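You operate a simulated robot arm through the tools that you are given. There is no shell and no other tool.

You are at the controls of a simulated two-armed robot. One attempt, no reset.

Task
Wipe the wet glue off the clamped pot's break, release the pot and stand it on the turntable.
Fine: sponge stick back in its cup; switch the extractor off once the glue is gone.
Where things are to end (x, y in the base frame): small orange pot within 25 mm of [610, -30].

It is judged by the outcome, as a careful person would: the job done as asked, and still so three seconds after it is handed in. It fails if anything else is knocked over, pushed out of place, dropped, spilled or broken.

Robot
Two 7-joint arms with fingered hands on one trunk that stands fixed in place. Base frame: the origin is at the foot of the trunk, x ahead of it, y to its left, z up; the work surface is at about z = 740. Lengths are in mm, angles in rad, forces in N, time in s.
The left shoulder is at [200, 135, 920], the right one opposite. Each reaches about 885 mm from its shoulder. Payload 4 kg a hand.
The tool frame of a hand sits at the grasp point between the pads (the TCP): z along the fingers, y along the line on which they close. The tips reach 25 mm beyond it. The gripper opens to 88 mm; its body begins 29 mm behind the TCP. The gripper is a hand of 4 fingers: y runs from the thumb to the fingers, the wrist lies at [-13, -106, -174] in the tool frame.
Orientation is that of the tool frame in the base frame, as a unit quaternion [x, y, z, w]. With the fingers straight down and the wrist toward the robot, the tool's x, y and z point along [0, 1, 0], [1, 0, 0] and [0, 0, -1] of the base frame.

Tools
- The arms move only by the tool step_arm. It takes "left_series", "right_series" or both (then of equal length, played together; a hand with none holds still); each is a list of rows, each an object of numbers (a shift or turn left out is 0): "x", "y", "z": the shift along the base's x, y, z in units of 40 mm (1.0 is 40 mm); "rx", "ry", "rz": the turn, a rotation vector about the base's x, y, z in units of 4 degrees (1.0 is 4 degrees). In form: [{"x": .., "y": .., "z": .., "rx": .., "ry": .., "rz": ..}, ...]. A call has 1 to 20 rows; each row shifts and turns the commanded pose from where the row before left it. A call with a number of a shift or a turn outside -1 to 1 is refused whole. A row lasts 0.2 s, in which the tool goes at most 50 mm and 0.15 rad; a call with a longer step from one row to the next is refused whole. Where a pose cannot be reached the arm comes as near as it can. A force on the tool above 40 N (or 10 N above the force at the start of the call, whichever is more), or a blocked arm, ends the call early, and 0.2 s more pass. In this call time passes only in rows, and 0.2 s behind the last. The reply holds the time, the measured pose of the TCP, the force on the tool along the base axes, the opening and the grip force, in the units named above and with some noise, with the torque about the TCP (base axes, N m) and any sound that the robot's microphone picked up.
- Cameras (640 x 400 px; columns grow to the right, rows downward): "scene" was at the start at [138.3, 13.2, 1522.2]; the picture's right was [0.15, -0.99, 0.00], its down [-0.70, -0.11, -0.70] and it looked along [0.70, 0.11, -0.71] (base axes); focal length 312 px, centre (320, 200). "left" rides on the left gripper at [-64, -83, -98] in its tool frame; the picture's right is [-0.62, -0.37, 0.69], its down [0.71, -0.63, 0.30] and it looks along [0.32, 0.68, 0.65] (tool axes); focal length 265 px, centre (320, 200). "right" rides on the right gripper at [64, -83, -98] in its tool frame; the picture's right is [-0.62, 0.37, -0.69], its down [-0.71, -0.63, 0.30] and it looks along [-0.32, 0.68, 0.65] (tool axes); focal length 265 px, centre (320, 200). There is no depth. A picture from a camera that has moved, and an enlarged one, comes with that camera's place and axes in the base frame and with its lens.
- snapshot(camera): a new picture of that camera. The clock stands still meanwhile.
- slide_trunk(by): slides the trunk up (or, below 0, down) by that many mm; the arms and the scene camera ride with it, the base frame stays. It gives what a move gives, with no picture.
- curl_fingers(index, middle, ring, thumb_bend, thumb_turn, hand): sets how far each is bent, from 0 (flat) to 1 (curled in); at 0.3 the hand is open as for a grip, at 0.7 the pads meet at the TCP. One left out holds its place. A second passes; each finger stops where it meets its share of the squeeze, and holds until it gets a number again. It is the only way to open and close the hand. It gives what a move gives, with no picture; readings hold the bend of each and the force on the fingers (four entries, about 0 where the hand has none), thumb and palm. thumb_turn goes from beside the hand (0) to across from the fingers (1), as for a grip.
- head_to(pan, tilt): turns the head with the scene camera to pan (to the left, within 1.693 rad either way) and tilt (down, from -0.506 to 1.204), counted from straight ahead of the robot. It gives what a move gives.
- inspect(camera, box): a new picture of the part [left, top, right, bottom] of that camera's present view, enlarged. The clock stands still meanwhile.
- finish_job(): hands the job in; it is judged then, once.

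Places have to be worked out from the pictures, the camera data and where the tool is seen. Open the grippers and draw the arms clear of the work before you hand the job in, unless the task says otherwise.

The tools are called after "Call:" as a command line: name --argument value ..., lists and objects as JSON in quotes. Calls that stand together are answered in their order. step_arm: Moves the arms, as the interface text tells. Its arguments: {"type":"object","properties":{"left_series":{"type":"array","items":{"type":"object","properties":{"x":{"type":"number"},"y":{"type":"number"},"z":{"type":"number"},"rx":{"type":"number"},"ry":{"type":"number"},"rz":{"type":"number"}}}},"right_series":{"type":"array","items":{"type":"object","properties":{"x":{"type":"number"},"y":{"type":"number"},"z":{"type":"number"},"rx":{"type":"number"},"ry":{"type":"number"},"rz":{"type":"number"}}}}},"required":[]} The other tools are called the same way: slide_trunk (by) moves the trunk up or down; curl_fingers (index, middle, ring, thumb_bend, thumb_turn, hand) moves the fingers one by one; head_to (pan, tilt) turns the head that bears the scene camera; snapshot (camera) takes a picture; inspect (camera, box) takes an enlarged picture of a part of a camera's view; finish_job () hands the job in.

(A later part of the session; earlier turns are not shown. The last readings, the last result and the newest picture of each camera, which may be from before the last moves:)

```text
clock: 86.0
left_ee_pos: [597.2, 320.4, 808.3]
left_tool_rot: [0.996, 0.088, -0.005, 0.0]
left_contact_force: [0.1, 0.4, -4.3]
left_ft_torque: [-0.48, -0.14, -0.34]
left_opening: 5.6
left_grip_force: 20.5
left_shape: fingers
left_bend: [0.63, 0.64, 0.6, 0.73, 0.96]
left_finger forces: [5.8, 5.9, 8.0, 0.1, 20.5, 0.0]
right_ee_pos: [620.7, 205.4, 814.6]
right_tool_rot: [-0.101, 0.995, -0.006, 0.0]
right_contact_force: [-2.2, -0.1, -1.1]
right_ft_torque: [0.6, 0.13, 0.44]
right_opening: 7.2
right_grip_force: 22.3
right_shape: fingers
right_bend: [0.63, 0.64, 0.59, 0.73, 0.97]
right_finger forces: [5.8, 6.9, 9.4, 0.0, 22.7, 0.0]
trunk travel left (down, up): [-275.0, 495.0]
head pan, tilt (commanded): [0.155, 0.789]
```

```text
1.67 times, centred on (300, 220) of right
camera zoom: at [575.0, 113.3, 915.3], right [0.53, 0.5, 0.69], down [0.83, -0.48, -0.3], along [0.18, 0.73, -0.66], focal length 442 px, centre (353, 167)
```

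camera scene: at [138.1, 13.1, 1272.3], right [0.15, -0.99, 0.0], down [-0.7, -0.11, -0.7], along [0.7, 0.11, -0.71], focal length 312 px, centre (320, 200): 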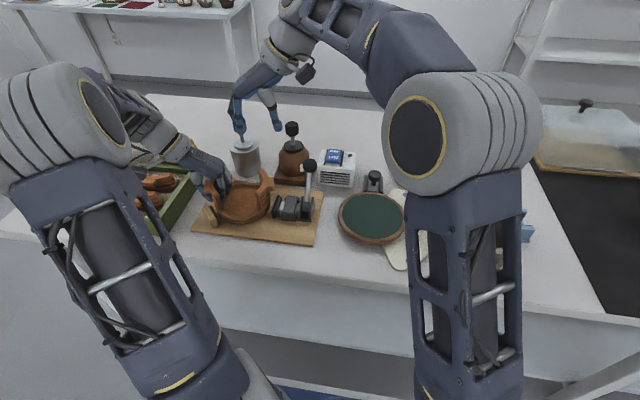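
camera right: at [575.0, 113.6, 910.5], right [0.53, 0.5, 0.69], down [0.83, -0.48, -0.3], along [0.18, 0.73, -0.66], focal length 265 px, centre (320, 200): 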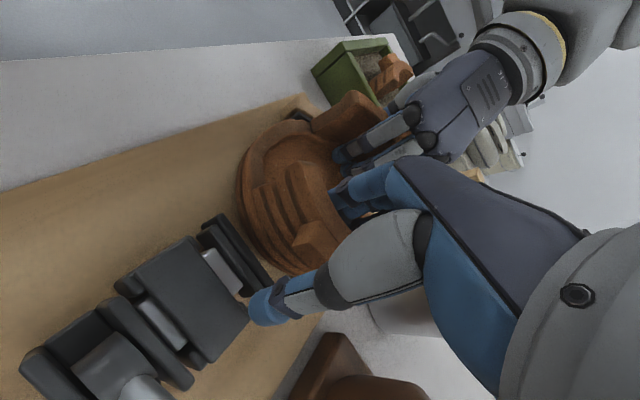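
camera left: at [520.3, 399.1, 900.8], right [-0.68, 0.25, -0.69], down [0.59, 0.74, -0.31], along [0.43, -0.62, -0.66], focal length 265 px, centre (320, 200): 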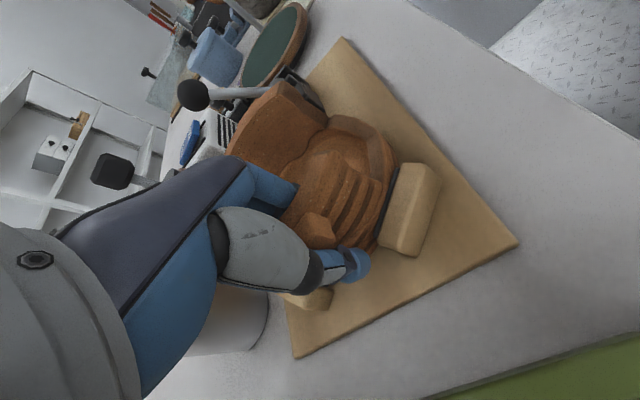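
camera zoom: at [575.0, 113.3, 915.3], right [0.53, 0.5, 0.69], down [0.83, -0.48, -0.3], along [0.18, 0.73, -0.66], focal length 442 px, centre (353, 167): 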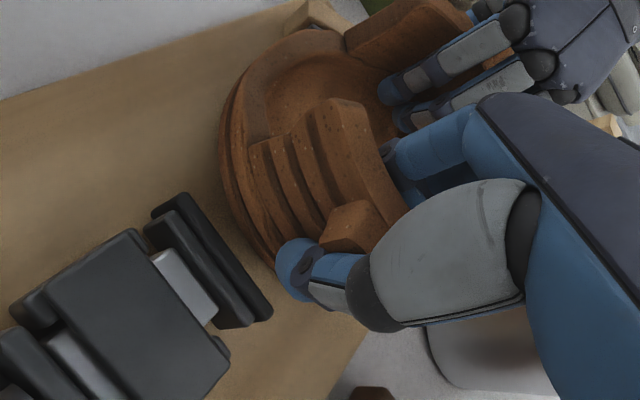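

The pot is off the board, level, total load about 5.4 N and the grips unchanged. I'll raise it together another 100 mm, smoothly.

Call:
step_arm --left_series '[{"z": 0.2}, {"z": 0.3}, {"z": 0.35}, {"z": 0.35}, {"z": 0.35}, {"z": 0.35}, {"z": 0.3}, {"z": 0.2}]' --right_series '[{"z": 0.2}, {"z": 0.3}, {"z": 0.35}, {"z": 0.35}, {"z": 0.35}, {"z": 0.35}, {"z": 0.3}, {"z": 0.2}]'

Call:
snapshot --camera "scene"

Call:
snapshot --camera "right"

```text
clock: 87.8
left_ee_pos: [596.6, 321.3, 904.0]
left_tool_rot: [0.996, 0.088, -0.006, 0.0]
left_contact_force: [-0.1, 3.5, -3.6]
left_ft_torque: [-0.44, -0.14, -0.34]
left_opening: 5.6
left_grip_force: 20.3
left_shape: fingers
left_bend: [0.63, 0.64, 0.6, 0.73, 0.96]
left_finger forces: [5.7, 5.4, 7.0, 0.0, 22.4, 0.0]
right_ee_pos: [621.7, 206.7, 910.3]
right_tool_rot: [-0.101, 0.995, -0.008, 0.0]
right_contact_force: [-1.0, -2.9, -2.0]
right_ft_torque: [0.52, 0.15, 0.49]
right_opening: 7.1
right_grip_force: 21.5
right_shape: fingers
right_bend: [0.63, 0.64, 0.59, 0.73, 0.97]
right_finger forces: [4.7, 6.2, 9.3, 0.1, 23.7, 0.0]
trunk travel left (down, up): [-275.0, 495.0]
head pan, tilt (commanded): [0.155, 0.789]
```

```text
taken
camera scene: at [138.4, 13.2, 1272.2], right [0.15, -0.99, 0.0], down [-0.7, -0.11, -0.7], along [0.7, 0.11, -0.71], focal length 312 px, centre (320, 200)
```

scene: 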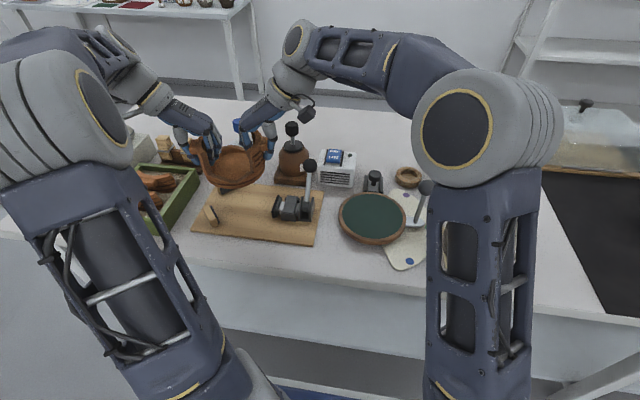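

```text
taken
camera right: at [575.1, 113.7, 1011.4], right [0.53, 0.5, 0.69], down [0.83, -0.48, -0.3], along [0.18, 0.73, -0.66], focal length 265 px, centre (320, 200)
```

right: 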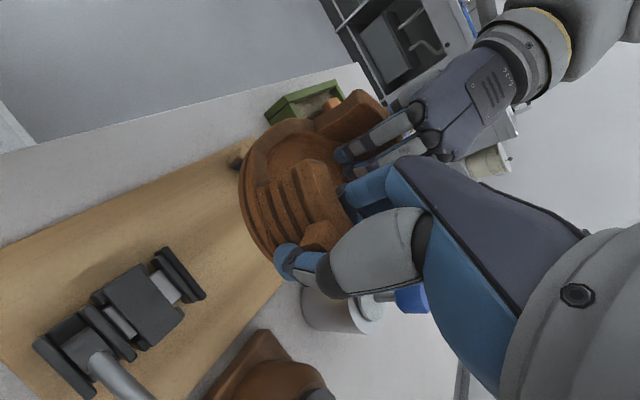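

The pot hangs level between both hands, bottom at about z = 855. I'll raise it 28 mm more to clear the lever ball, then carry it across toward the turntable with both hands moving together.

Call:
step_arm --left_series '[{"z": 0.3}, {"z": 0.4, "y": -0.1}, {"y": -0.4}, {"y": -0.5}, {"y": -0.55}, {"y": -0.55}, {"y": -0.55}, {"y": -0.5}, {"y": -0.3}]' --right_series '[{"z": 0.3}, {"z": 0.4, "y": -0.1}, {"y": -0.4}, {"y": -0.5}, {"y": -0.55}, {"y": -0.55}, {"y": -0.55}, {"y": -0.5}, {"y": -0.3}]'

Call:
snapshot --camera "scene"

Call:
snapshot --camera "right"

```text
clock: 89.8
left_ee_pos: [597.8, 183.5, 933.2]
left_tool_rot: [0.996, 0.088, -0.006, 0.0]
left_contact_force: [-1.3, 4.8, -3.9]
left_ft_torque: [-0.35, -0.05, -0.4]
left_opening: 5.3
left_grip_force: 19.7
left_shape: fingers
left_bend: [0.64, 0.64, 0.6, 0.73, 0.96]
left_finger forces: [4.7, 5.0, 7.7, 0.0, 21.9, 0.0]
right_ee_pos: [620.9, 68.1, 937.8]
right_tool_rot: [-0.102, 0.995, -0.007, 0.001]
right_contact_force: [1.3, -4.3, -0.6]
right_ft_torque: [0.59, 0.09, 0.39]
right_opening: 7.6
right_grip_force: 21.8
right_shape: fingers
right_bend: [0.63, 0.64, 0.59, 0.73, 0.97]
right_finger forces: [5.5, 6.0, 8.0, 0.0, 24.1, 0.0]
trunk travel left (down, up): [-275.0, 495.0]
head pan, tilt (commanded): [0.155, 0.789]
```

```text
taken
camera scene: at [138.4, 13.3, 1272.2], right [0.15, -0.99, 0.0], down [-0.7, -0.11, -0.7], along [0.7, 0.11, -0.71], focal length 312 px, centre (320, 200)
```

scene: 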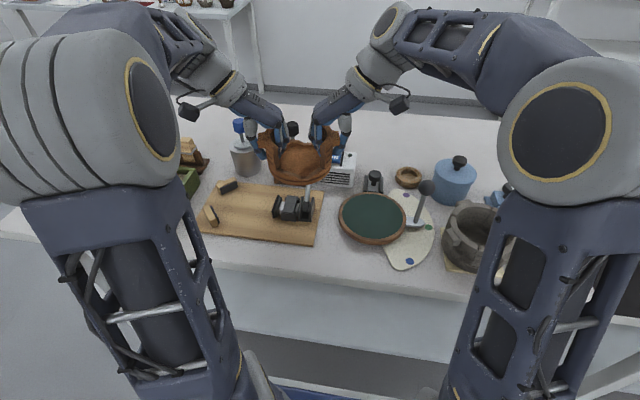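

```text
taken
camera right: at [574.9, -24.6, 1038.7], right [0.53, 0.5, 0.69], down [0.83, -0.48, -0.3], along [0.18, 0.73, -0.66], focal length 265 px, centre (320, 200)
```

right: 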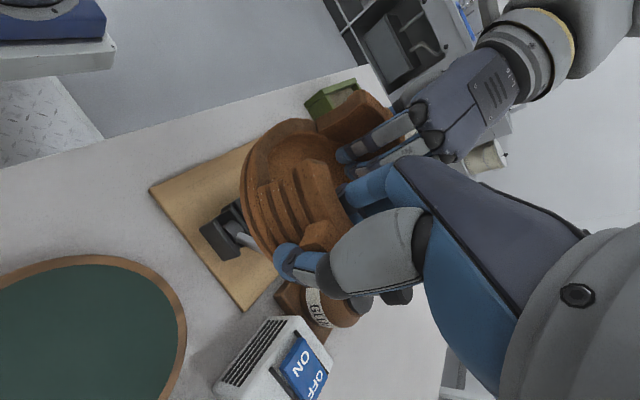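

Halfway across, level and with steady grips. I'll continue to above the turntable, ending at pot centre about (616, -2).

Call:
step_arm --left_series '[{"x": 0.02, "y": -0.35}, {"x": 0.025, "y": -0.5}, {"x": 0.025, "y": -0.55}, {"x": 0.025, "y": -0.55}, {"x": 0.025, "y": -0.55}, {"x": 0.025, "y": -0.45}, {"x": 0.025, "y": -0.25}]' --right_series '[{"x": 0.02, "y": -0.35}, {"x": 0.025, "y": -0.5}, {"x": 0.025, "y": -0.55}, {"x": 0.025, "y": -0.55}, {"x": 0.025, "y": -0.55}, {"x": 0.025, "y": -0.45}, {"x": 0.025, "y": -0.25}]'

Call:
snapshot --camera "scene"

Call:
snapshot --camera "right"

Call:
snapshot --camera "left"

```text
clock: 91.4
left_ee_pos: [605.6, 54.2, 932.9]
left_tool_rot: [0.996, 0.088, -0.005, 0.0]
left_contact_force: [0.4, 5.6, -4.7]
left_ft_torque: [-0.35, -0.1, -0.25]
left_opening: 5.1
left_grip_force: 19.9
left_shape: fingers
left_bend: [0.64, 0.64, 0.6, 0.73, 0.96]
left_finger forces: [5.1, 4.9, 6.9, 0.0, 22.0, 0.0]
right_ee_pos: [628.4, -59.8, 936.3]
right_tool_rot: [-0.102, 0.995, -0.007, 0.001]
right_contact_force: [-0.5, -4.7, -0.2]
right_ft_torque: [0.54, 0.16, 0.48]
right_opening: 7.4
right_grip_force: 22.8
right_shape: fingers
right_bend: [0.63, 0.64, 0.59, 0.73, 0.97]
right_finger forces: [4.9, 6.1, 9.5, 0.1, 24.8, 0.1]
trunk travel left (down, up): [-275.0, 495.0]
head pan, tilt (commanded): [0.155, 0.789]
```

```text
taken
camera scene: at [138.3, 13.2, 1272.2], right [0.15, -0.99, 0.0], down [-0.7, -0.11, -0.7], along [0.7, 0.11, -0.71], focal length 312 px, centre (320, 200)
```

scene: 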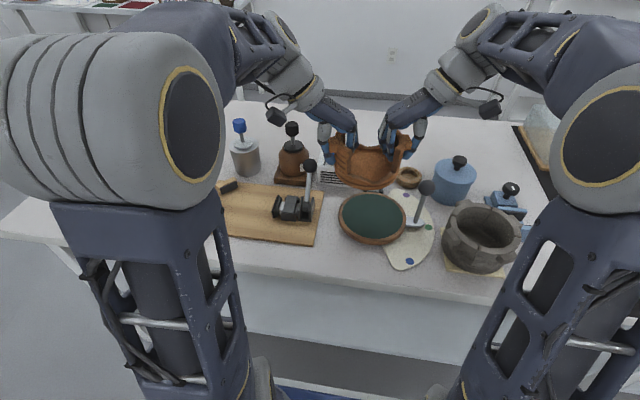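

```text
taken
camera right: at [582.3, -152.7, 1038.8], right [0.53, 0.5, 0.69], down [0.83, -0.48, -0.3], along [0.18, 0.73, -0.66], focal length 265 px, centre (320, 200)
```

right: 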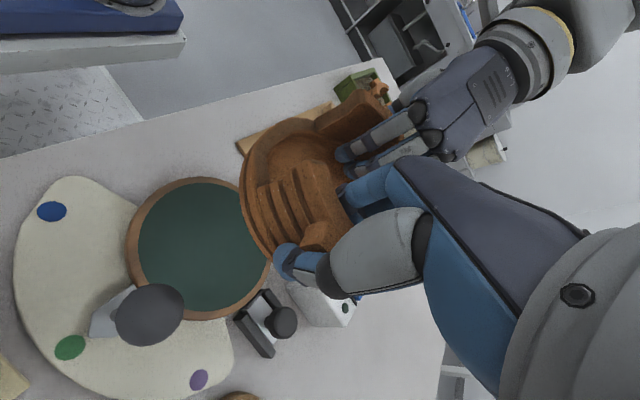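

```text
taken
camera left: at [527.5, 125.7, 1033.7], right [-0.68, 0.25, -0.69], down [0.59, 0.74, -0.31], along [0.43, -0.62, -0.66], focal length 265 px, centre (320, 200)
```

left: 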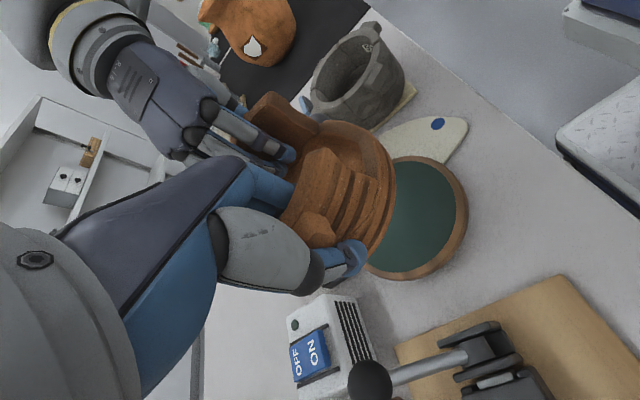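

The pot is above the turntable with its centre at about (617, -3); the ball-topped knife at (607, -124) is clear of the right thumb. I'll lower both hands together 88 mm first.

Call:
step_arm --left_series '[{"z": -0.2}, {"z": -0.3}, {"z": -0.35}, {"z": -0.35}, {"z": -0.35}, {"z": -0.35}, {"z": -0.2}, {"z": -0.1}]' --right_series '[{"z": -0.2}, {"z": -0.3}, {"z": -0.35}, {"z": -0.35}, {"z": -0.35}, {"z": -0.35}, {"z": -0.2}, {"z": -0.1}]'

Call:
inspect --camera "scene" --box '[290, 120, 470, 260]'

Call:
snapshot --camera "right"

Call:
snapshot --camera "left"

```text
clock: 93.2
left_ee_pos: [603.9, 56.1, 845.6]
left_tool_rot: [0.996, 0.087, -0.005, 0.001]
left_contact_force: [0.5, 3.6, -3.6]
left_ft_torque: [-0.4, -0.08, -0.36]
left_opening: 5.5
left_grip_force: 19.7
left_shape: fingers
left_bend: [0.63, 0.64, 0.6, 0.73, 0.96]
left_finger forces: [5.4, 5.3, 8.2, 0.1, 21.2, 0.0]
right_ee_pos: [627.2, -60.0, 849.5]
right_tool_rot: [-0.102, 0.995, -0.007, 0.0]
right_contact_force: [0.8, -2.7, -0.3]
right_ft_torque: [0.55, 0.15, 0.43]
right_opening: 7.2
right_grip_force: 22.3
right_shape: fingers
right_bend: [0.63, 0.64, 0.59, 0.73, 0.97]
right_finger forces: [5.7, 6.4, 8.7, 0.1, 22.8, 0.0]
trunk travel left (down, up): [-275.0, 495.0]
head pan, tilt (commanded): [0.155, 0.789]
```

```text
2.86 times, centred on (380, 190) of scene
camera zoom: at [138.3, 13.2, 1272.2], right [0.15, -0.99, 0.0], down [-0.7, -0.11, -0.7], along [0.7, 0.11, -0.71], focal length 890 px, centre (149, 229)
```

zoom: 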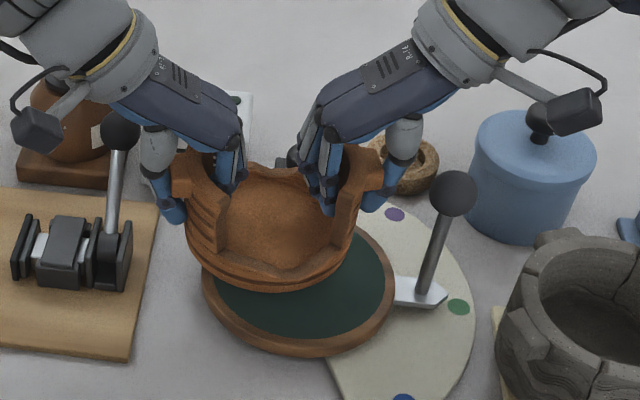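

```text
taken
camera right: at [581.1, -152.4, 950.6], right [0.53, 0.5, 0.69], down [0.83, -0.48, -0.3], along [0.18, 0.73, -0.66], focal length 265 px, centre (320, 200)
```

right: 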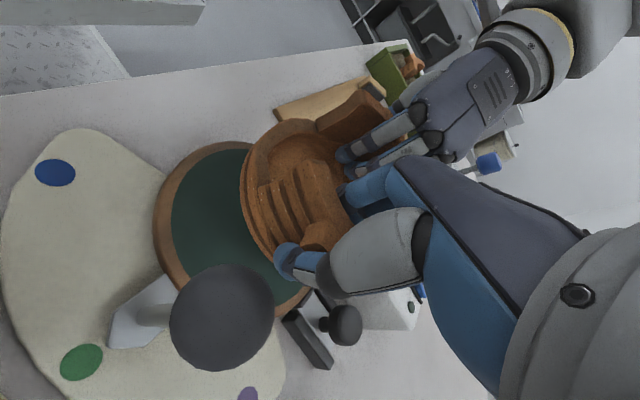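

```text
taken
camera left: at [527.2, 126.5, 945.2], right [-0.68, 0.25, -0.69], down [0.59, 0.74, -0.31], along [0.43, -0.62, -0.66], focal length 265 px, centre (320, 200)
```

left: 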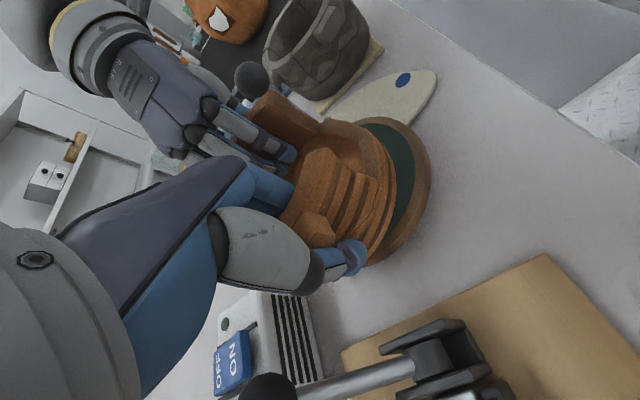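

About 30 mm to go, and the right thumb has roughly 20 mm to the knife's ball. I'll lower further, slowly at the end, watching for touchdown.

Call:
step_arm --left_series '[{"z": -0.2}, {"z": -0.2}, {"z": -0.15}]' --right_series '[{"z": -0.2}, {"z": -0.2}, {"z": -0.15}]'

Call:
step_arm --left_series '[{"z": -0.08}]' --right_series '[{"z": -0.08}]'

Call:
inspect --camera "scene" --box '[290, 120, 470, 260]'

```text
clock: 94.0
left_ee_pos: [604.7, 56.3, 823.1]
left_tool_rot: [0.996, 0.087, -0.005, 0.001]
left_contact_force: [0.2, 2.3, -3.6]
left_ft_torque: [-0.39, -0.08, -0.39]
left_opening: 5.3
left_grip_force: 20.8
left_shape: fingers
left_bend: [0.64, 0.64, 0.6, 0.73, 0.96]
left_finger forces: [5.2, 5.4, 8.5, 0.0, 21.6, 0.0]
right_ee_pos: [625.8, -60.5, 827.8]
right_tool_rot: [-0.101, 0.995, -0.007, 0.001]
right_contact_force: [0.3, -2.3, -1.6]
right_ft_torque: [0.54, 0.11, 0.41]
right_opening: 6.8
right_grip_force: 21.8
right_shape: fingers
right_bend: [0.63, 0.64, 0.59, 0.73, 0.97]
right_finger forces: [5.8, 6.1, 8.4, 0.1, 22.8, 0.0]
trunk travel left (down, up): [-275.0, 495.0]
head pan, tilt (commanded): [0.155, 0.789]
```

```text
clock: 94.4
left_ee_pos: [603.9, 55.0, 820.0]
left_tool_rot: [0.996, 0.087, -0.004, 0.001]
left_contact_force: [-0.5, 3.3, -3.9]
left_ft_torque: [-0.43, -0.1, -0.35]
left_opening: 5.5
left_grip_force: 20.7
left_shape: fingers
left_bend: [0.64, 0.64, 0.6, 0.73, 0.96]
left_finger forces: [5.1, 5.2, 8.3, 0.0, 21.3, 0.0]
right_ee_pos: [627.1, -60.4, 826.4]
right_tool_rot: [-0.101, 0.995, -0.006, 0.0]
right_contact_force: [0.8, -2.2, -0.4]
right_ft_torque: [0.55, 0.1, 0.41]
right_opening: 7.0
right_grip_force: 21.7
right_shape: fingers
right_bend: [0.63, 0.64, 0.59, 0.73, 0.97]
right_finger forces: [5.7, 6.2, 8.5, 0.1, 23.1, 0.0]
trunk travel left (down, up): [-275.0, 495.0]
head pan, tilt (commanded): [0.155, 0.789]
```

```text
2.86 times, centred on (380, 190) of scene
camera zoom: at [138.4, 13.2, 1272.2], right [0.15, -0.99, 0.0], down [-0.7, -0.11, -0.7], along [0.7, 0.11, -0.71], focal length 890 px, centre (149, 229)
```

zoom: 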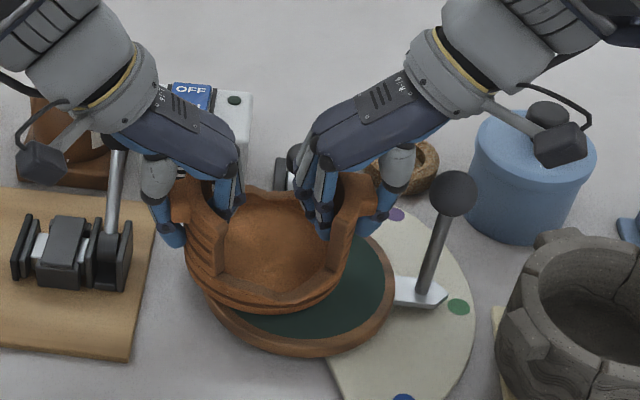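

No touchdown yet. I want to be sure the left hand's underside clears the clamp lever ball, so I'll look from the left and right wrist cameras.

Call:
snapshot --camera "left"

Call:
inspect --camera "scene" --box '[280, 110, 370, 220]'

Call:
inspect --camera "right" --box '[140, 100, 420, 400]'

```text
taken
camera left: at [527.4, 126.3, 920.5], right [-0.68, 0.25, -0.69], down [0.59, 0.74, -0.31], along [0.43, -0.62, -0.66], focal length 265 px, centre (320, 200)
```

left: 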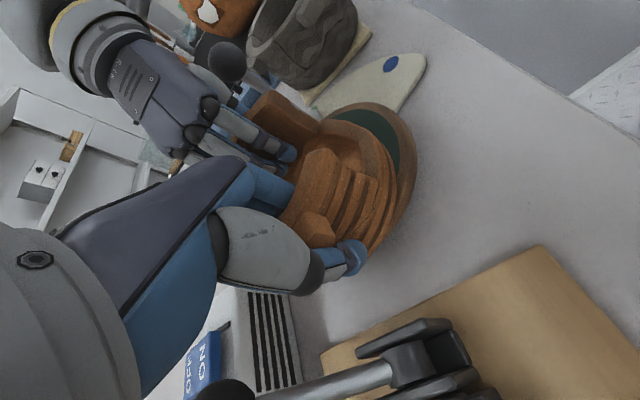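

```text
3.64 times, centred on (325, 165) of scene
camera zoom: at [138.4, 13.2, 1272.2], right [0.15, -0.99, 0.0], down [-0.7, -0.11, -0.7], along [0.7, 0.11, -0.71], focal length 1133 px, centre (302, 327)
```

zoom: 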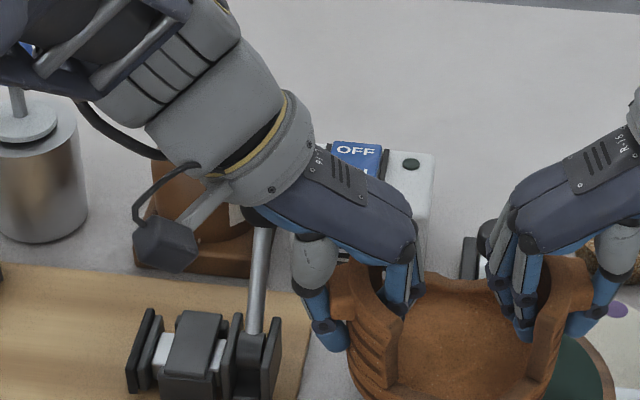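

```text
1.33 times, centred on (280, 250) of right
camera zoom: at [581.1, -152.6, 925.9], right [0.53, 0.5, 0.69], down [0.83, -0.48, -0.3], along [0.18, 0.73, -0.66], focal length 354 px, centre (373, 133)
```

zoom: 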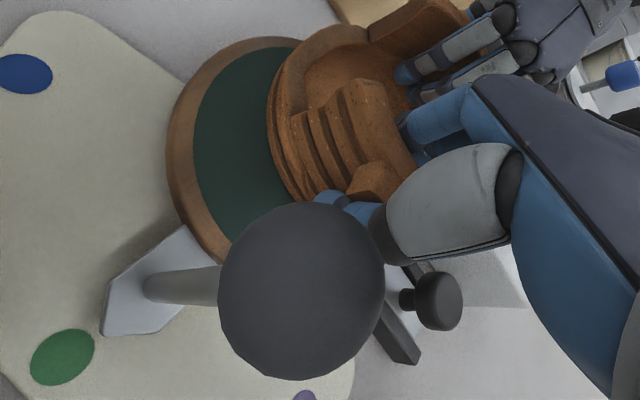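

The hand passes beside the lever ball (hand to x ≈ 630, ball from x ≈ 641), with no contact forces. I'll continue creeping down to touchdown.

Call:
step_arm --left_series '[{"z": -0.08}]' --right_series '[{"z": -0.08}]'

Call:
step_arm --left_series '[{"z": -0.07}]' --right_series '[{"z": -0.07}]'

Call:
inspect --camera "scene" --box '[310, 140, 430, 240]'

```text
clock: 94.8
left_ee_pos: [604.2, 56.5, 817.4]
left_tool_rot: [0.996, 0.087, -0.004, 0.0]
left_contact_force: [-0.3, 3.6, 0.2]
left_ft_torque: [-0.47, -0.27, -0.36]
left_opening: 5.4
left_grip_force: 21.2
left_shape: fingers
left_bend: [0.63, 0.64, 0.6, 0.73, 0.96]
left_finger forces: [5.7, 5.6, 8.6, 0.1, 22.6, 0.0]
right_ee_pos: [627.4, -60.5, 823.3]
right_tool_rot: [-0.102, 0.995, -0.007, 0.001]
right_contact_force: [-1.1, -2.2, 9.1]
right_ft_torque: [0.57, 0.06, 0.44]
right_opening: 7.0
right_grip_force: 22.1
right_shape: fingers
right_bend: [0.63, 0.64, 0.59, 0.73, 0.97]
right_finger forces: [5.4, 6.5, 9.4, 0.1, 22.4, 0.0]
trunk travel left (down, up): [-275.0, 495.0]
head pan, tilt (commanded): [0.155, 0.789]
```

```text
clock: 95.2
left_ee_pos: [603.3, 54.3, 817.0]
left_tool_rot: [0.996, 0.088, -0.004, 0.001]
left_contact_force: [-0.1, 3.7, 15.2]
left_ft_torque: [-0.42, -0.25, -0.37]
left_opening: 5.1
left_grip_force: 21.3
left_shape: fingers
left_bend: [0.64, 0.64, 0.6, 0.73, 0.96]
left_finger forces: [5.6, 6.1, 9.0, 0.0, 22.4, 0.0]
right_ee_pos: [627.7, -60.1, 820.6]
right_tool_rot: [-0.101, 0.995, -0.006, 0.002]
right_contact_force: [-2.4, -5.0, 24.8]
right_ft_torque: [0.58, 0.01, 0.53]
right_opening: 6.8
right_grip_force: 24.1
right_shape: fingers
right_bend: [0.63, 0.64, 0.59, 0.74, 0.97]
right_finger forces: [5.7, 7.4, 10.4, 0.1, 23.6, 0.0]
trunk travel left (down, up): [-275.0, 495.0]
head pan, tilt (commanded): [0.155, 0.789]
```

```text
4.00 times, centred on (370, 190) of scene
camera zoom: at [137.4, 13.2, 1273.1], right [0.15, -0.99, 0.0], down [-0.7, -0.11, -0.7], along [0.7, 0.11, -0.71], focal length 1246 px, centre (120, 240)
```

zoom: 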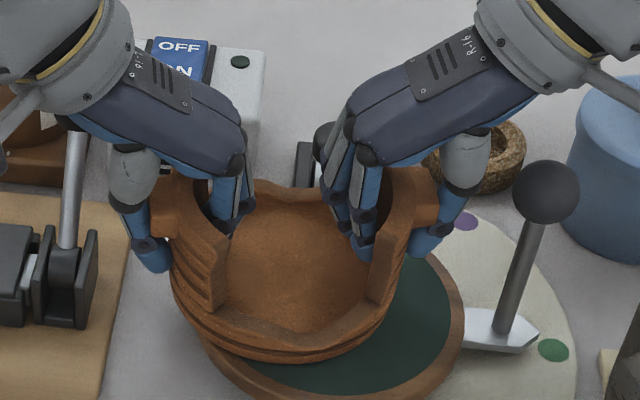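

Touchdown: both hands feel upward force. I'll lift both 4 mm, shift the pot (-4, -13) closer to the turntable's centre (the right thumb still has over 10 mm to the knife ball), and set it down lightly.

Call:
step_arm --left_series '[{"z": 0.08}, {"z": 0.06}, {"x": -0.05, "y": -0.16}, {"x": -0.05, "y": -0.16}, {"z": -0.06}]' --right_series '[{"z": 0.1}, {"z": 0.06}, {"x": -0.05, "y": -0.16}, {"x": -0.05, "y": -0.16}, {"z": -0.06}]'

Call:
inspect --camera "scene" --box '[310, 140, 430, 240]'

Call:
snapshot --camera "right"

```text
clock: 96.4
left_ee_pos: [600.6, 41.9, 816.9]
left_tool_rot: [0.996, 0.087, -0.005, 0.001]
left_contact_force: [-0.6, 2.5, 1.3]
left_ft_torque: [-0.43, -0.25, -0.32]
left_opening: 5.4
left_grip_force: 20.0
left_shape: fingers
left_bend: [0.63, 0.64, 0.6, 0.73, 0.96]
left_finger forces: [5.6, 5.4, 8.1, 0.0, 21.2, 0.1]
right_ee_pos: [623.4, -74.2, 822.8]
right_tool_rot: [-0.102, 0.995, -0.007, 0.001]
right_contact_force: [-2.4, -2.2, 1.8]
right_ft_torque: [0.63, 0.02, 0.44]
right_opening: 6.7
right_grip_force: 22.6
right_shape: fingers
right_bend: [0.63, 0.64, 0.59, 0.74, 0.97]
right_finger forces: [5.4, 6.5, 9.8, 0.0, 23.6, 0.0]
trunk travel left (down, up): [-275.0, 495.0]
head pan, tilt (commanded): [0.155, 0.789]
```

```text
4.00 times, centred on (370, 190) of scene
camera zoom: at [138.1, 13.2, 1272.4], right [0.15, -0.99, 0.0], down [-0.7, -0.11, -0.7], along [0.7, 0.11, -0.71], focal length 1246 px, centre (120, 240)
```

zoom: 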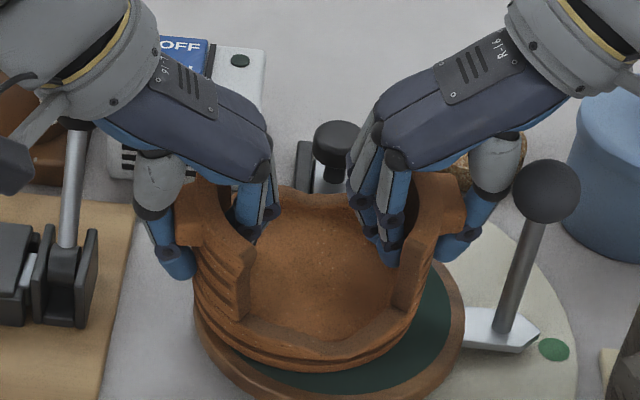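

```text
taken
camera right: at [577.3, -165.5, 924.1], right [0.53, 0.5, 0.69], down [0.83, -0.48, -0.3], along [0.18, 0.73, -0.66], focal length 265 px, centre (320, 200)
```

right: 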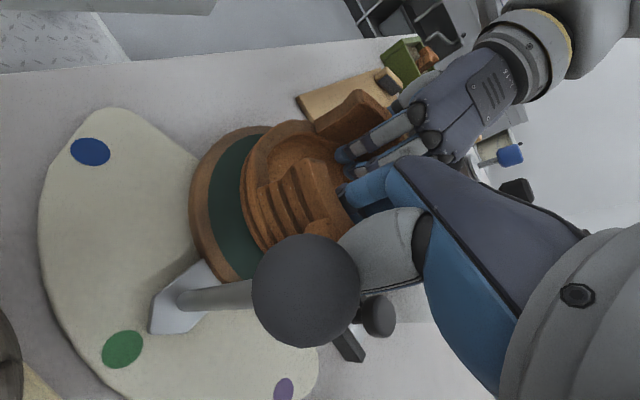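

The pot rests on the turntable with both hands nearly unloaded, centre about (612, -16). I'll open the right hand just enough to clear the lug.

Call:
curl_fingers --hand "right" --index 0.48 --middle 0.48 --ring 0.48 --thumb_bend 0.5

Call:
inspect --camera "scene" --box '[310, 130, 450, 240]'

Call:
inspect --camera "right" --box '[180, 100, 420, 380]'

```text
clock: 97.4
left_ee_pos: [599.8, 42.6, 815.9]
left_tool_rot: [0.996, 0.088, -0.006, 0.001]
left_contact_force: [-2.9, -0.8, 3.1]
left_ft_torque: [-0.43, -0.21, -0.32]
left_opening: 5.2
left_grip_force: 19.8
left_shape: fingers
left_bend: [0.63, 0.64, 0.6, 0.74, 0.96]
left_finger forces: [5.9, 5.7, 8.4, 0.1, 19.4, 0.0]
right_ee_pos: [623.1, -72.3, 823.5]
right_tool_rot: [-0.101, 0.995, -0.007, 0.001]
right_contact_force: [0.7, 0.8, 1.0]
right_ft_torque: [0.01, 0.03, -0.01]
right_opening: 43.4
right_grip_force: 0.0
right_shape: fingers
right_bend: [0.48, 0.48, 0.48, 0.5, 0.97]
right_finger forces: [0.0, 0.1, 0.0, 0.0, 0.0, 0.0]
trunk travel left (down, up): [-275.0, 495.0]
head pan, tilt (commanded): [0.155, 0.789]
```

```text
3.64 times, centred on (380, 185) of scene
camera zoom: at [138.1, 13.2, 1272.3], right [0.15, -0.99, 0.0], down [-0.7, -0.11, -0.7], along [0.7, 0.11, -0.71], focal length 1133 px, centre (102, 254)
```

zoom: 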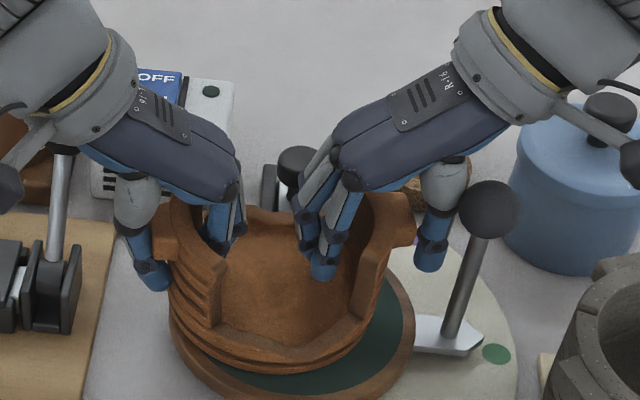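

```text
1.43 times, centred on (300, 240) of right
camera zoom: at [577.3, -165.3, 923.9], right [0.53, 0.5, 0.69], down [0.83, -0.48, -0.3], along [0.18, 0.73, -0.66], focal length 379 px, centre (349, 143)
```

zoom: 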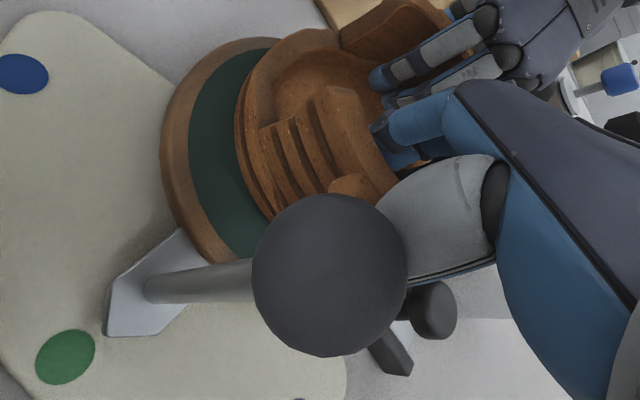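

The right hand is open, clear of the lug and not touching the knife's ball. I'll raise it with a slight +x drift, away from the ball.

Call:
step_arm --right_series '[{"x": 0.1, "z": 0.1}, {"x": 0.08, "z": 0.25}, {"z": 0.5}, {"z": 0.6}, {"z": 0.7}, {"z": 0.7}]'

Call:
inspect --camera "scene" --box '[310, 100, 470, 240]'

Call:
snapshot --camera "right"

```text
clock: 98.8
left_ee_pos: [600.7, 42.2, 817.7]
left_tool_rot: [0.996, 0.087, -0.005, 0.0]
left_contact_force: [-1.9, -0.7, 2.6]
left_ft_torque: [-0.42, -0.19, -0.26]
left_opening: 5.4
left_grip_force: 18.9
left_shape: fingers
left_bend: [0.63, 0.64, 0.6, 0.74, 0.96]
left_finger forces: [6.3, 5.7, 7.4, 0.1, 18.8, 0.1]
right_ee_pos: [629.9, -73.1, 936.7]
right_tool_rot: [-0.1, 0.995, -0.007, 0.001]
right_contact_force: [-0.1, -0.5, -0.4]
right_ft_torque: [0.0, 0.03, -0.01]
right_opening: 43.8
right_grip_force: 0.1
right_shape: fingers
right_bend: [0.48, 0.48, 0.48, 0.5, 0.97]
right_finger forces: [0.0, 0.1, 0.1, 0.1, 0.0, 0.1]
trunk travel left (down, up): [-275.0, 495.0]
head pan, tilt (commanded): [0.155, 0.789]
```

```text
2.86 times, centred on (390, 170) of scene
camera zoom: at [138.2, 13.2, 1272.2], right [0.15, -0.99, 0.0], down [-0.7, -0.11, -0.7], along [0.7, 0.11, -0.71], focal length 890 px, centre (120, 286)
```

zoom: 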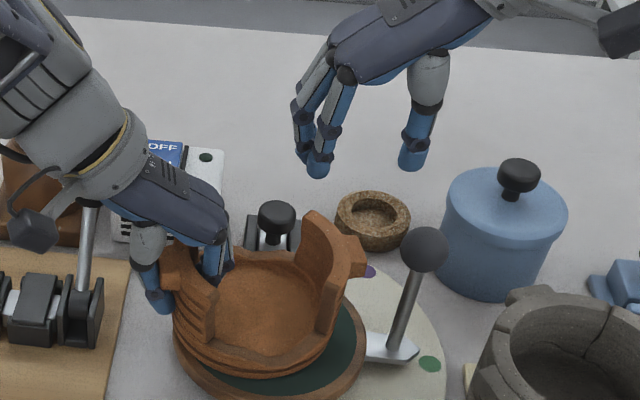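

```text
taken
camera right: at [584.0, -165.1, 1038.0], right [0.53, 0.5, 0.69], down [0.83, -0.48, -0.3], along [0.18, 0.73, -0.66], focal length 265 px, centre (320, 200)
```

right: 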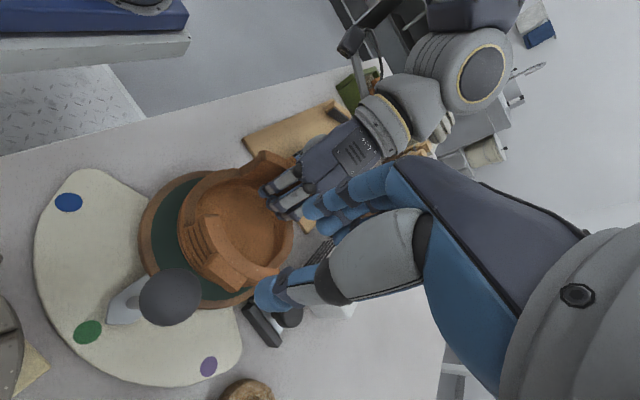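

The right hand is free and the pot stands on the turntable. I'll measure the pot's position against the turntable before moving the left hand.

Call:
inspect --camera "right" --box '[120, 130, 320, 330]'

Call:
inspect --camera "scene" --box '[340, 165, 420, 245]'

```text
2.00 times, centred on (220, 230) of right
camera zoom: at [584.0, -165.1, 1038.0], right [0.53, 0.5, 0.69], down [0.83, -0.48, -0.3], along [0.18, 0.73, -0.66], focal length 531 px, centre (520, 140)
```

zoom: 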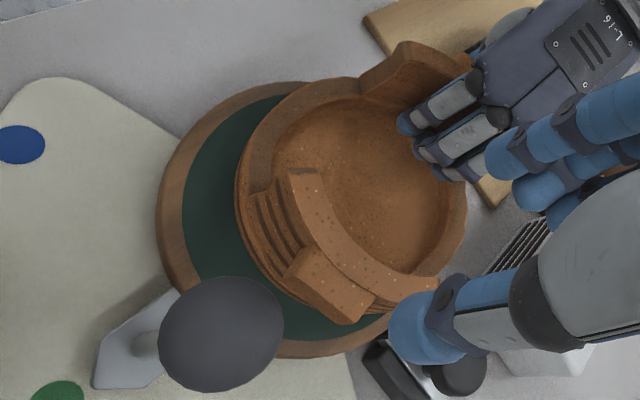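

```text
5.00 times, centred on (380, 205) of scene
camera zoom: at [138.2, 13.2, 1272.2], right [0.15, -0.99, 0.0], down [-0.7, -0.11, -0.7], along [0.7, 0.11, -0.71], focal length 1557 px, centre (20, 175)
```

zoom: 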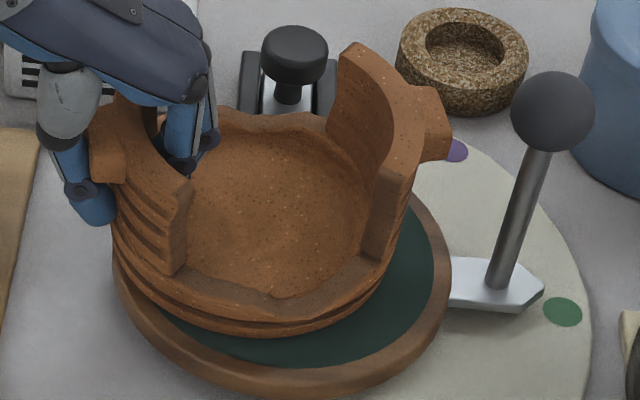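

The pot centre measures about (617, -17) and the turntable (611, -30): already inside 25 mm, but I'll slide it another (-5, -9) with the left hand, which still holds the wing, for a safer margin.

Call:
step_arm --left_series '[{"x": -0.03, "y": -0.05}, {"x": -0.05, "y": -0.09}, {"x": -0.05, "y": -0.09}]'

Call:
inspect --camera "scene" --box '[340, 165, 420, 245]'

```text
clock: 99.6
left_ee_pos: [593.9, 33.4, 818.2]
left_tool_rot: [0.996, 0.087, -0.005, 0.0]
left_contact_force: [-2.0, 2.0, 3.7]
left_ft_torque: [-0.27, -0.32, -0.06]
left_opening: 5.6
left_grip_force: 17.0
left_shape: fingers
left_bend: [0.63, 0.65, 0.63, 0.74, 0.94]
left_finger forces: [7.6, 4.4, 4.5, 0.0, 19.1, 0.0]
right_ee_pos: [630.3, -73.3, 936.3]
right_tool_rot: [-0.102, 0.995, -0.007, 0.001]
right_contact_force: [0.0, 0.8, 0.5]
right_ft_torque: [-0.01, 0.04, 0.0]
right_opening: 43.2
right_grip_force: 0.1
right_shape: fingers
right_bend: [0.48, 0.48, 0.48, 0.5, 0.97]
right_finger forces: [0.0, 0.0, 0.0, 0.1, 0.1, 0.0]
trunk travel left (down, up): [-275.0, 495.0]
head pan, tilt (commanded): [0.155, 0.789]
```

```text
5.00 times, centred on (380, 205) of scene
camera zoom: at [138.1, 13.3, 1272.2], right [0.15, -0.99, 0.0], down [-0.7, -0.11, -0.7], along [0.7, 0.11, -0.71], focal length 1557 px, centre (20, 175)
```

zoom: 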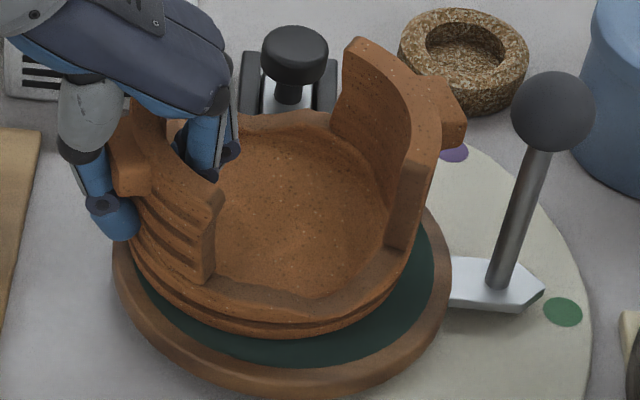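

The pot is now about (617, -24), roughly 9 mm from the mark. I'll open the left hand.

Call:
curl_fingers --hand "left" --index 0.45 --middle 0.45 --ring 0.45 --thumb_bend 0.45

Call:
inspect --camera "scene" --box '[330, 145, 430, 245]'

Call:
snapshot --camera "left"

Call:
inspect --camera "right" --box '[120, 130, 320, 330]'

```text
clock: 100.6
left_ee_pos: [596.3, 32.8, 817.3]
left_tool_rot: [0.996, 0.087, -0.006, 0.0]
left_contact_force: [0.8, -1.1, 0.4]
left_ft_torque: [-0.01, -0.01, 0.05]
left_opening: 51.8
left_grip_force: 0.0
left_shape: fingers
left_bend: [0.45, 0.45, 0.45, 0.45, 0.97]
left_finger forces: [0.0, 0.0, 0.0, 0.0, 0.1, 0.1]
right_ee_pos: [629.8, -72.3, 937.3]
right_tool_rot: [-0.101, 0.995, -0.007, 0.001]
right_contact_force: [0.1, 0.6, 0.6]
right_ft_torque: [-0.01, 0.01, 0.0]
right_opening: 43.2
right_grip_force: 0.1
right_shape: fingers
right_bend: [0.48, 0.48, 0.48, 0.5, 0.97]
right_finger forces: [0.1, 0.1, 0.0, 0.0, 0.1, 0.1]
trunk travel left (down, up): [-275.0, 495.0]
head pan, tilt (commanded): [0.155, 0.789]
```

```text
4.00 times, centred on (380, 195) of scene
camera zoom: at [138.3, 13.2, 1272.2], right [0.15, -0.99, 0.0], down [-0.7, -0.11, -0.7], along [0.7, 0.11, -0.71], focal length 1246 px, centre (80, 220)
```

zoom: 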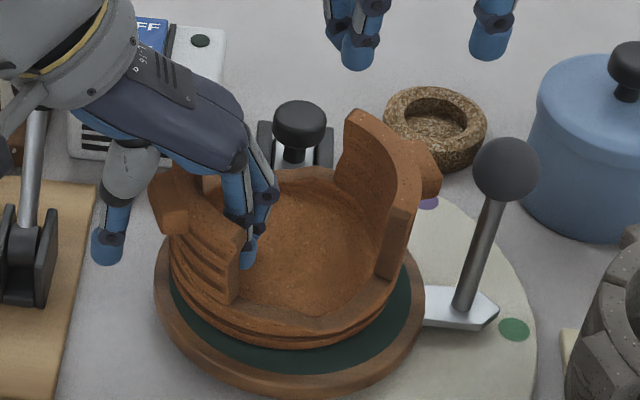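

```text
taken
camera left: at [517.9, 104.4, 917.4], right [-0.68, 0.25, -0.69], down [0.59, 0.74, -0.31], along [0.43, -0.62, -0.66], focal length 265 px, centre (320, 200)
```

left: 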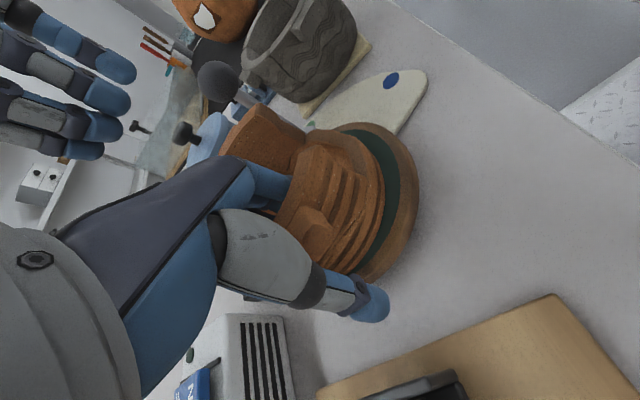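

```text
2.00 times, centred on (220, 230) of right
camera zoom: at [584.3, -165.1, 1037.6], right [0.53, 0.5, 0.69], down [0.83, -0.48, -0.3], along [0.18, 0.73, -0.66], focal length 531 px, centre (520, 140)
```

zoom: 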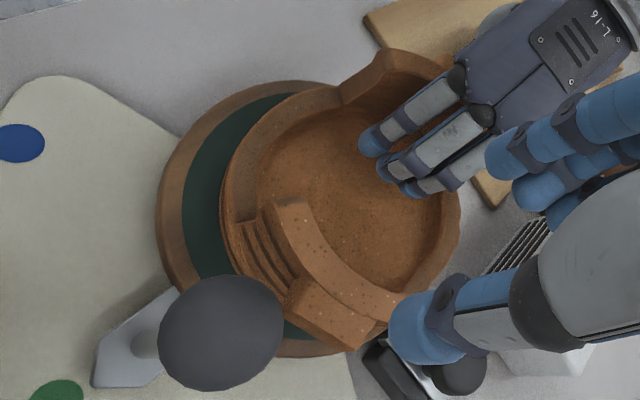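

Left hand is open and clear of the wing and lug. I'll raise it straight up.

Call:
step_arm --left_series '[{"z": 0.12}, {"z": 0.3}, {"z": 0.5}, {"z": 0.7}, {"z": 0.8}, {"z": 0.8}]'

Call:
snapshot --camera "scene"

Call:
inspect --camera "scene" --box '[330, 145, 430, 245]'

```text
clock: 102.0
left_ee_pos: [594.8, 31.3, 946.5]
left_tool_rot: [0.996, 0.087, -0.005, 0.0]
left_contact_force: [0.5, 1.0, 0.8]
left_ft_torque: [-0.03, -0.01, 0.01]
left_opening: 52.2
left_grip_force: 0.0
left_shape: fingers
left_bend: [0.45, 0.45, 0.45, 0.45, 0.97]
left_finger forces: [0.0, 0.0, 0.0, 0.1, 0.1, 0.0]
right_ee_pos: [630.0, -73.9, 935.4]
right_tool_rot: [-0.101, 0.995, -0.007, 0.001]
right_contact_force: [0.1, 0.9, -0.6]
right_ft_torque: [0.01, -0.02, 0.0]
right_opening: 43.4
right_grip_force: 0.0
right_shape: fingers
right_bend: [0.48, 0.48, 0.48, 0.5, 0.97]
right_finger forces: [0.0, 0.0, 0.0, 0.0, 0.0, 0.1]
trunk travel left (down, up): [-275.0, 495.0]
head pan, tilt (commanded): [0.155, 0.789]
```

```text
taken
camera scene: at [138.3, 13.2, 1272.2], right [0.15, -0.99, 0.0], down [-0.7, -0.11, -0.7], along [0.7, 0.11, -0.71], focal length 312 px, centre (320, 200)
```

scene: 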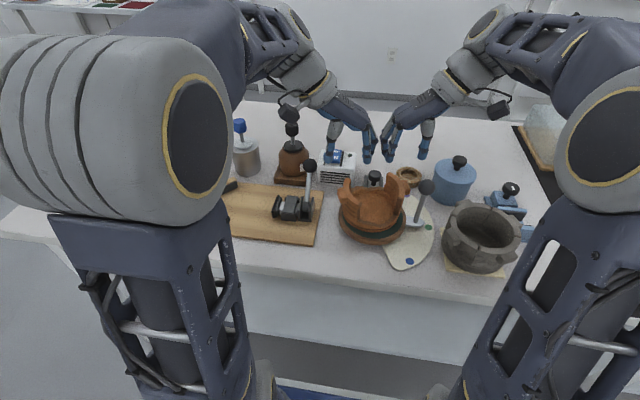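

```text
4.00 times, centred on (380, 195) of scene
camera zoom: at [138.3, 13.2, 1272.2], right [0.15, -0.99, 0.0], down [-0.7, -0.11, -0.7], along [0.7, 0.11, -0.71], focal length 1246 px, centre (80, 220)
```

zoom: 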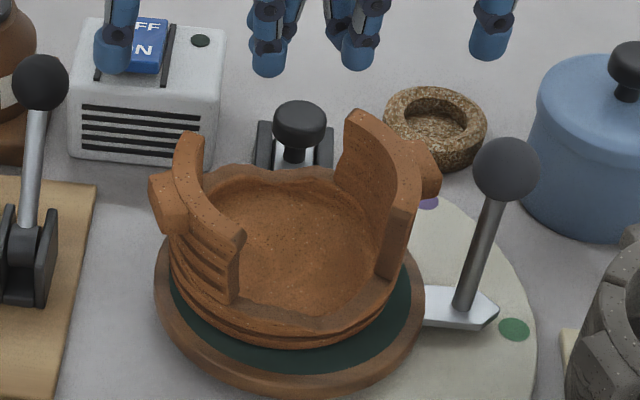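

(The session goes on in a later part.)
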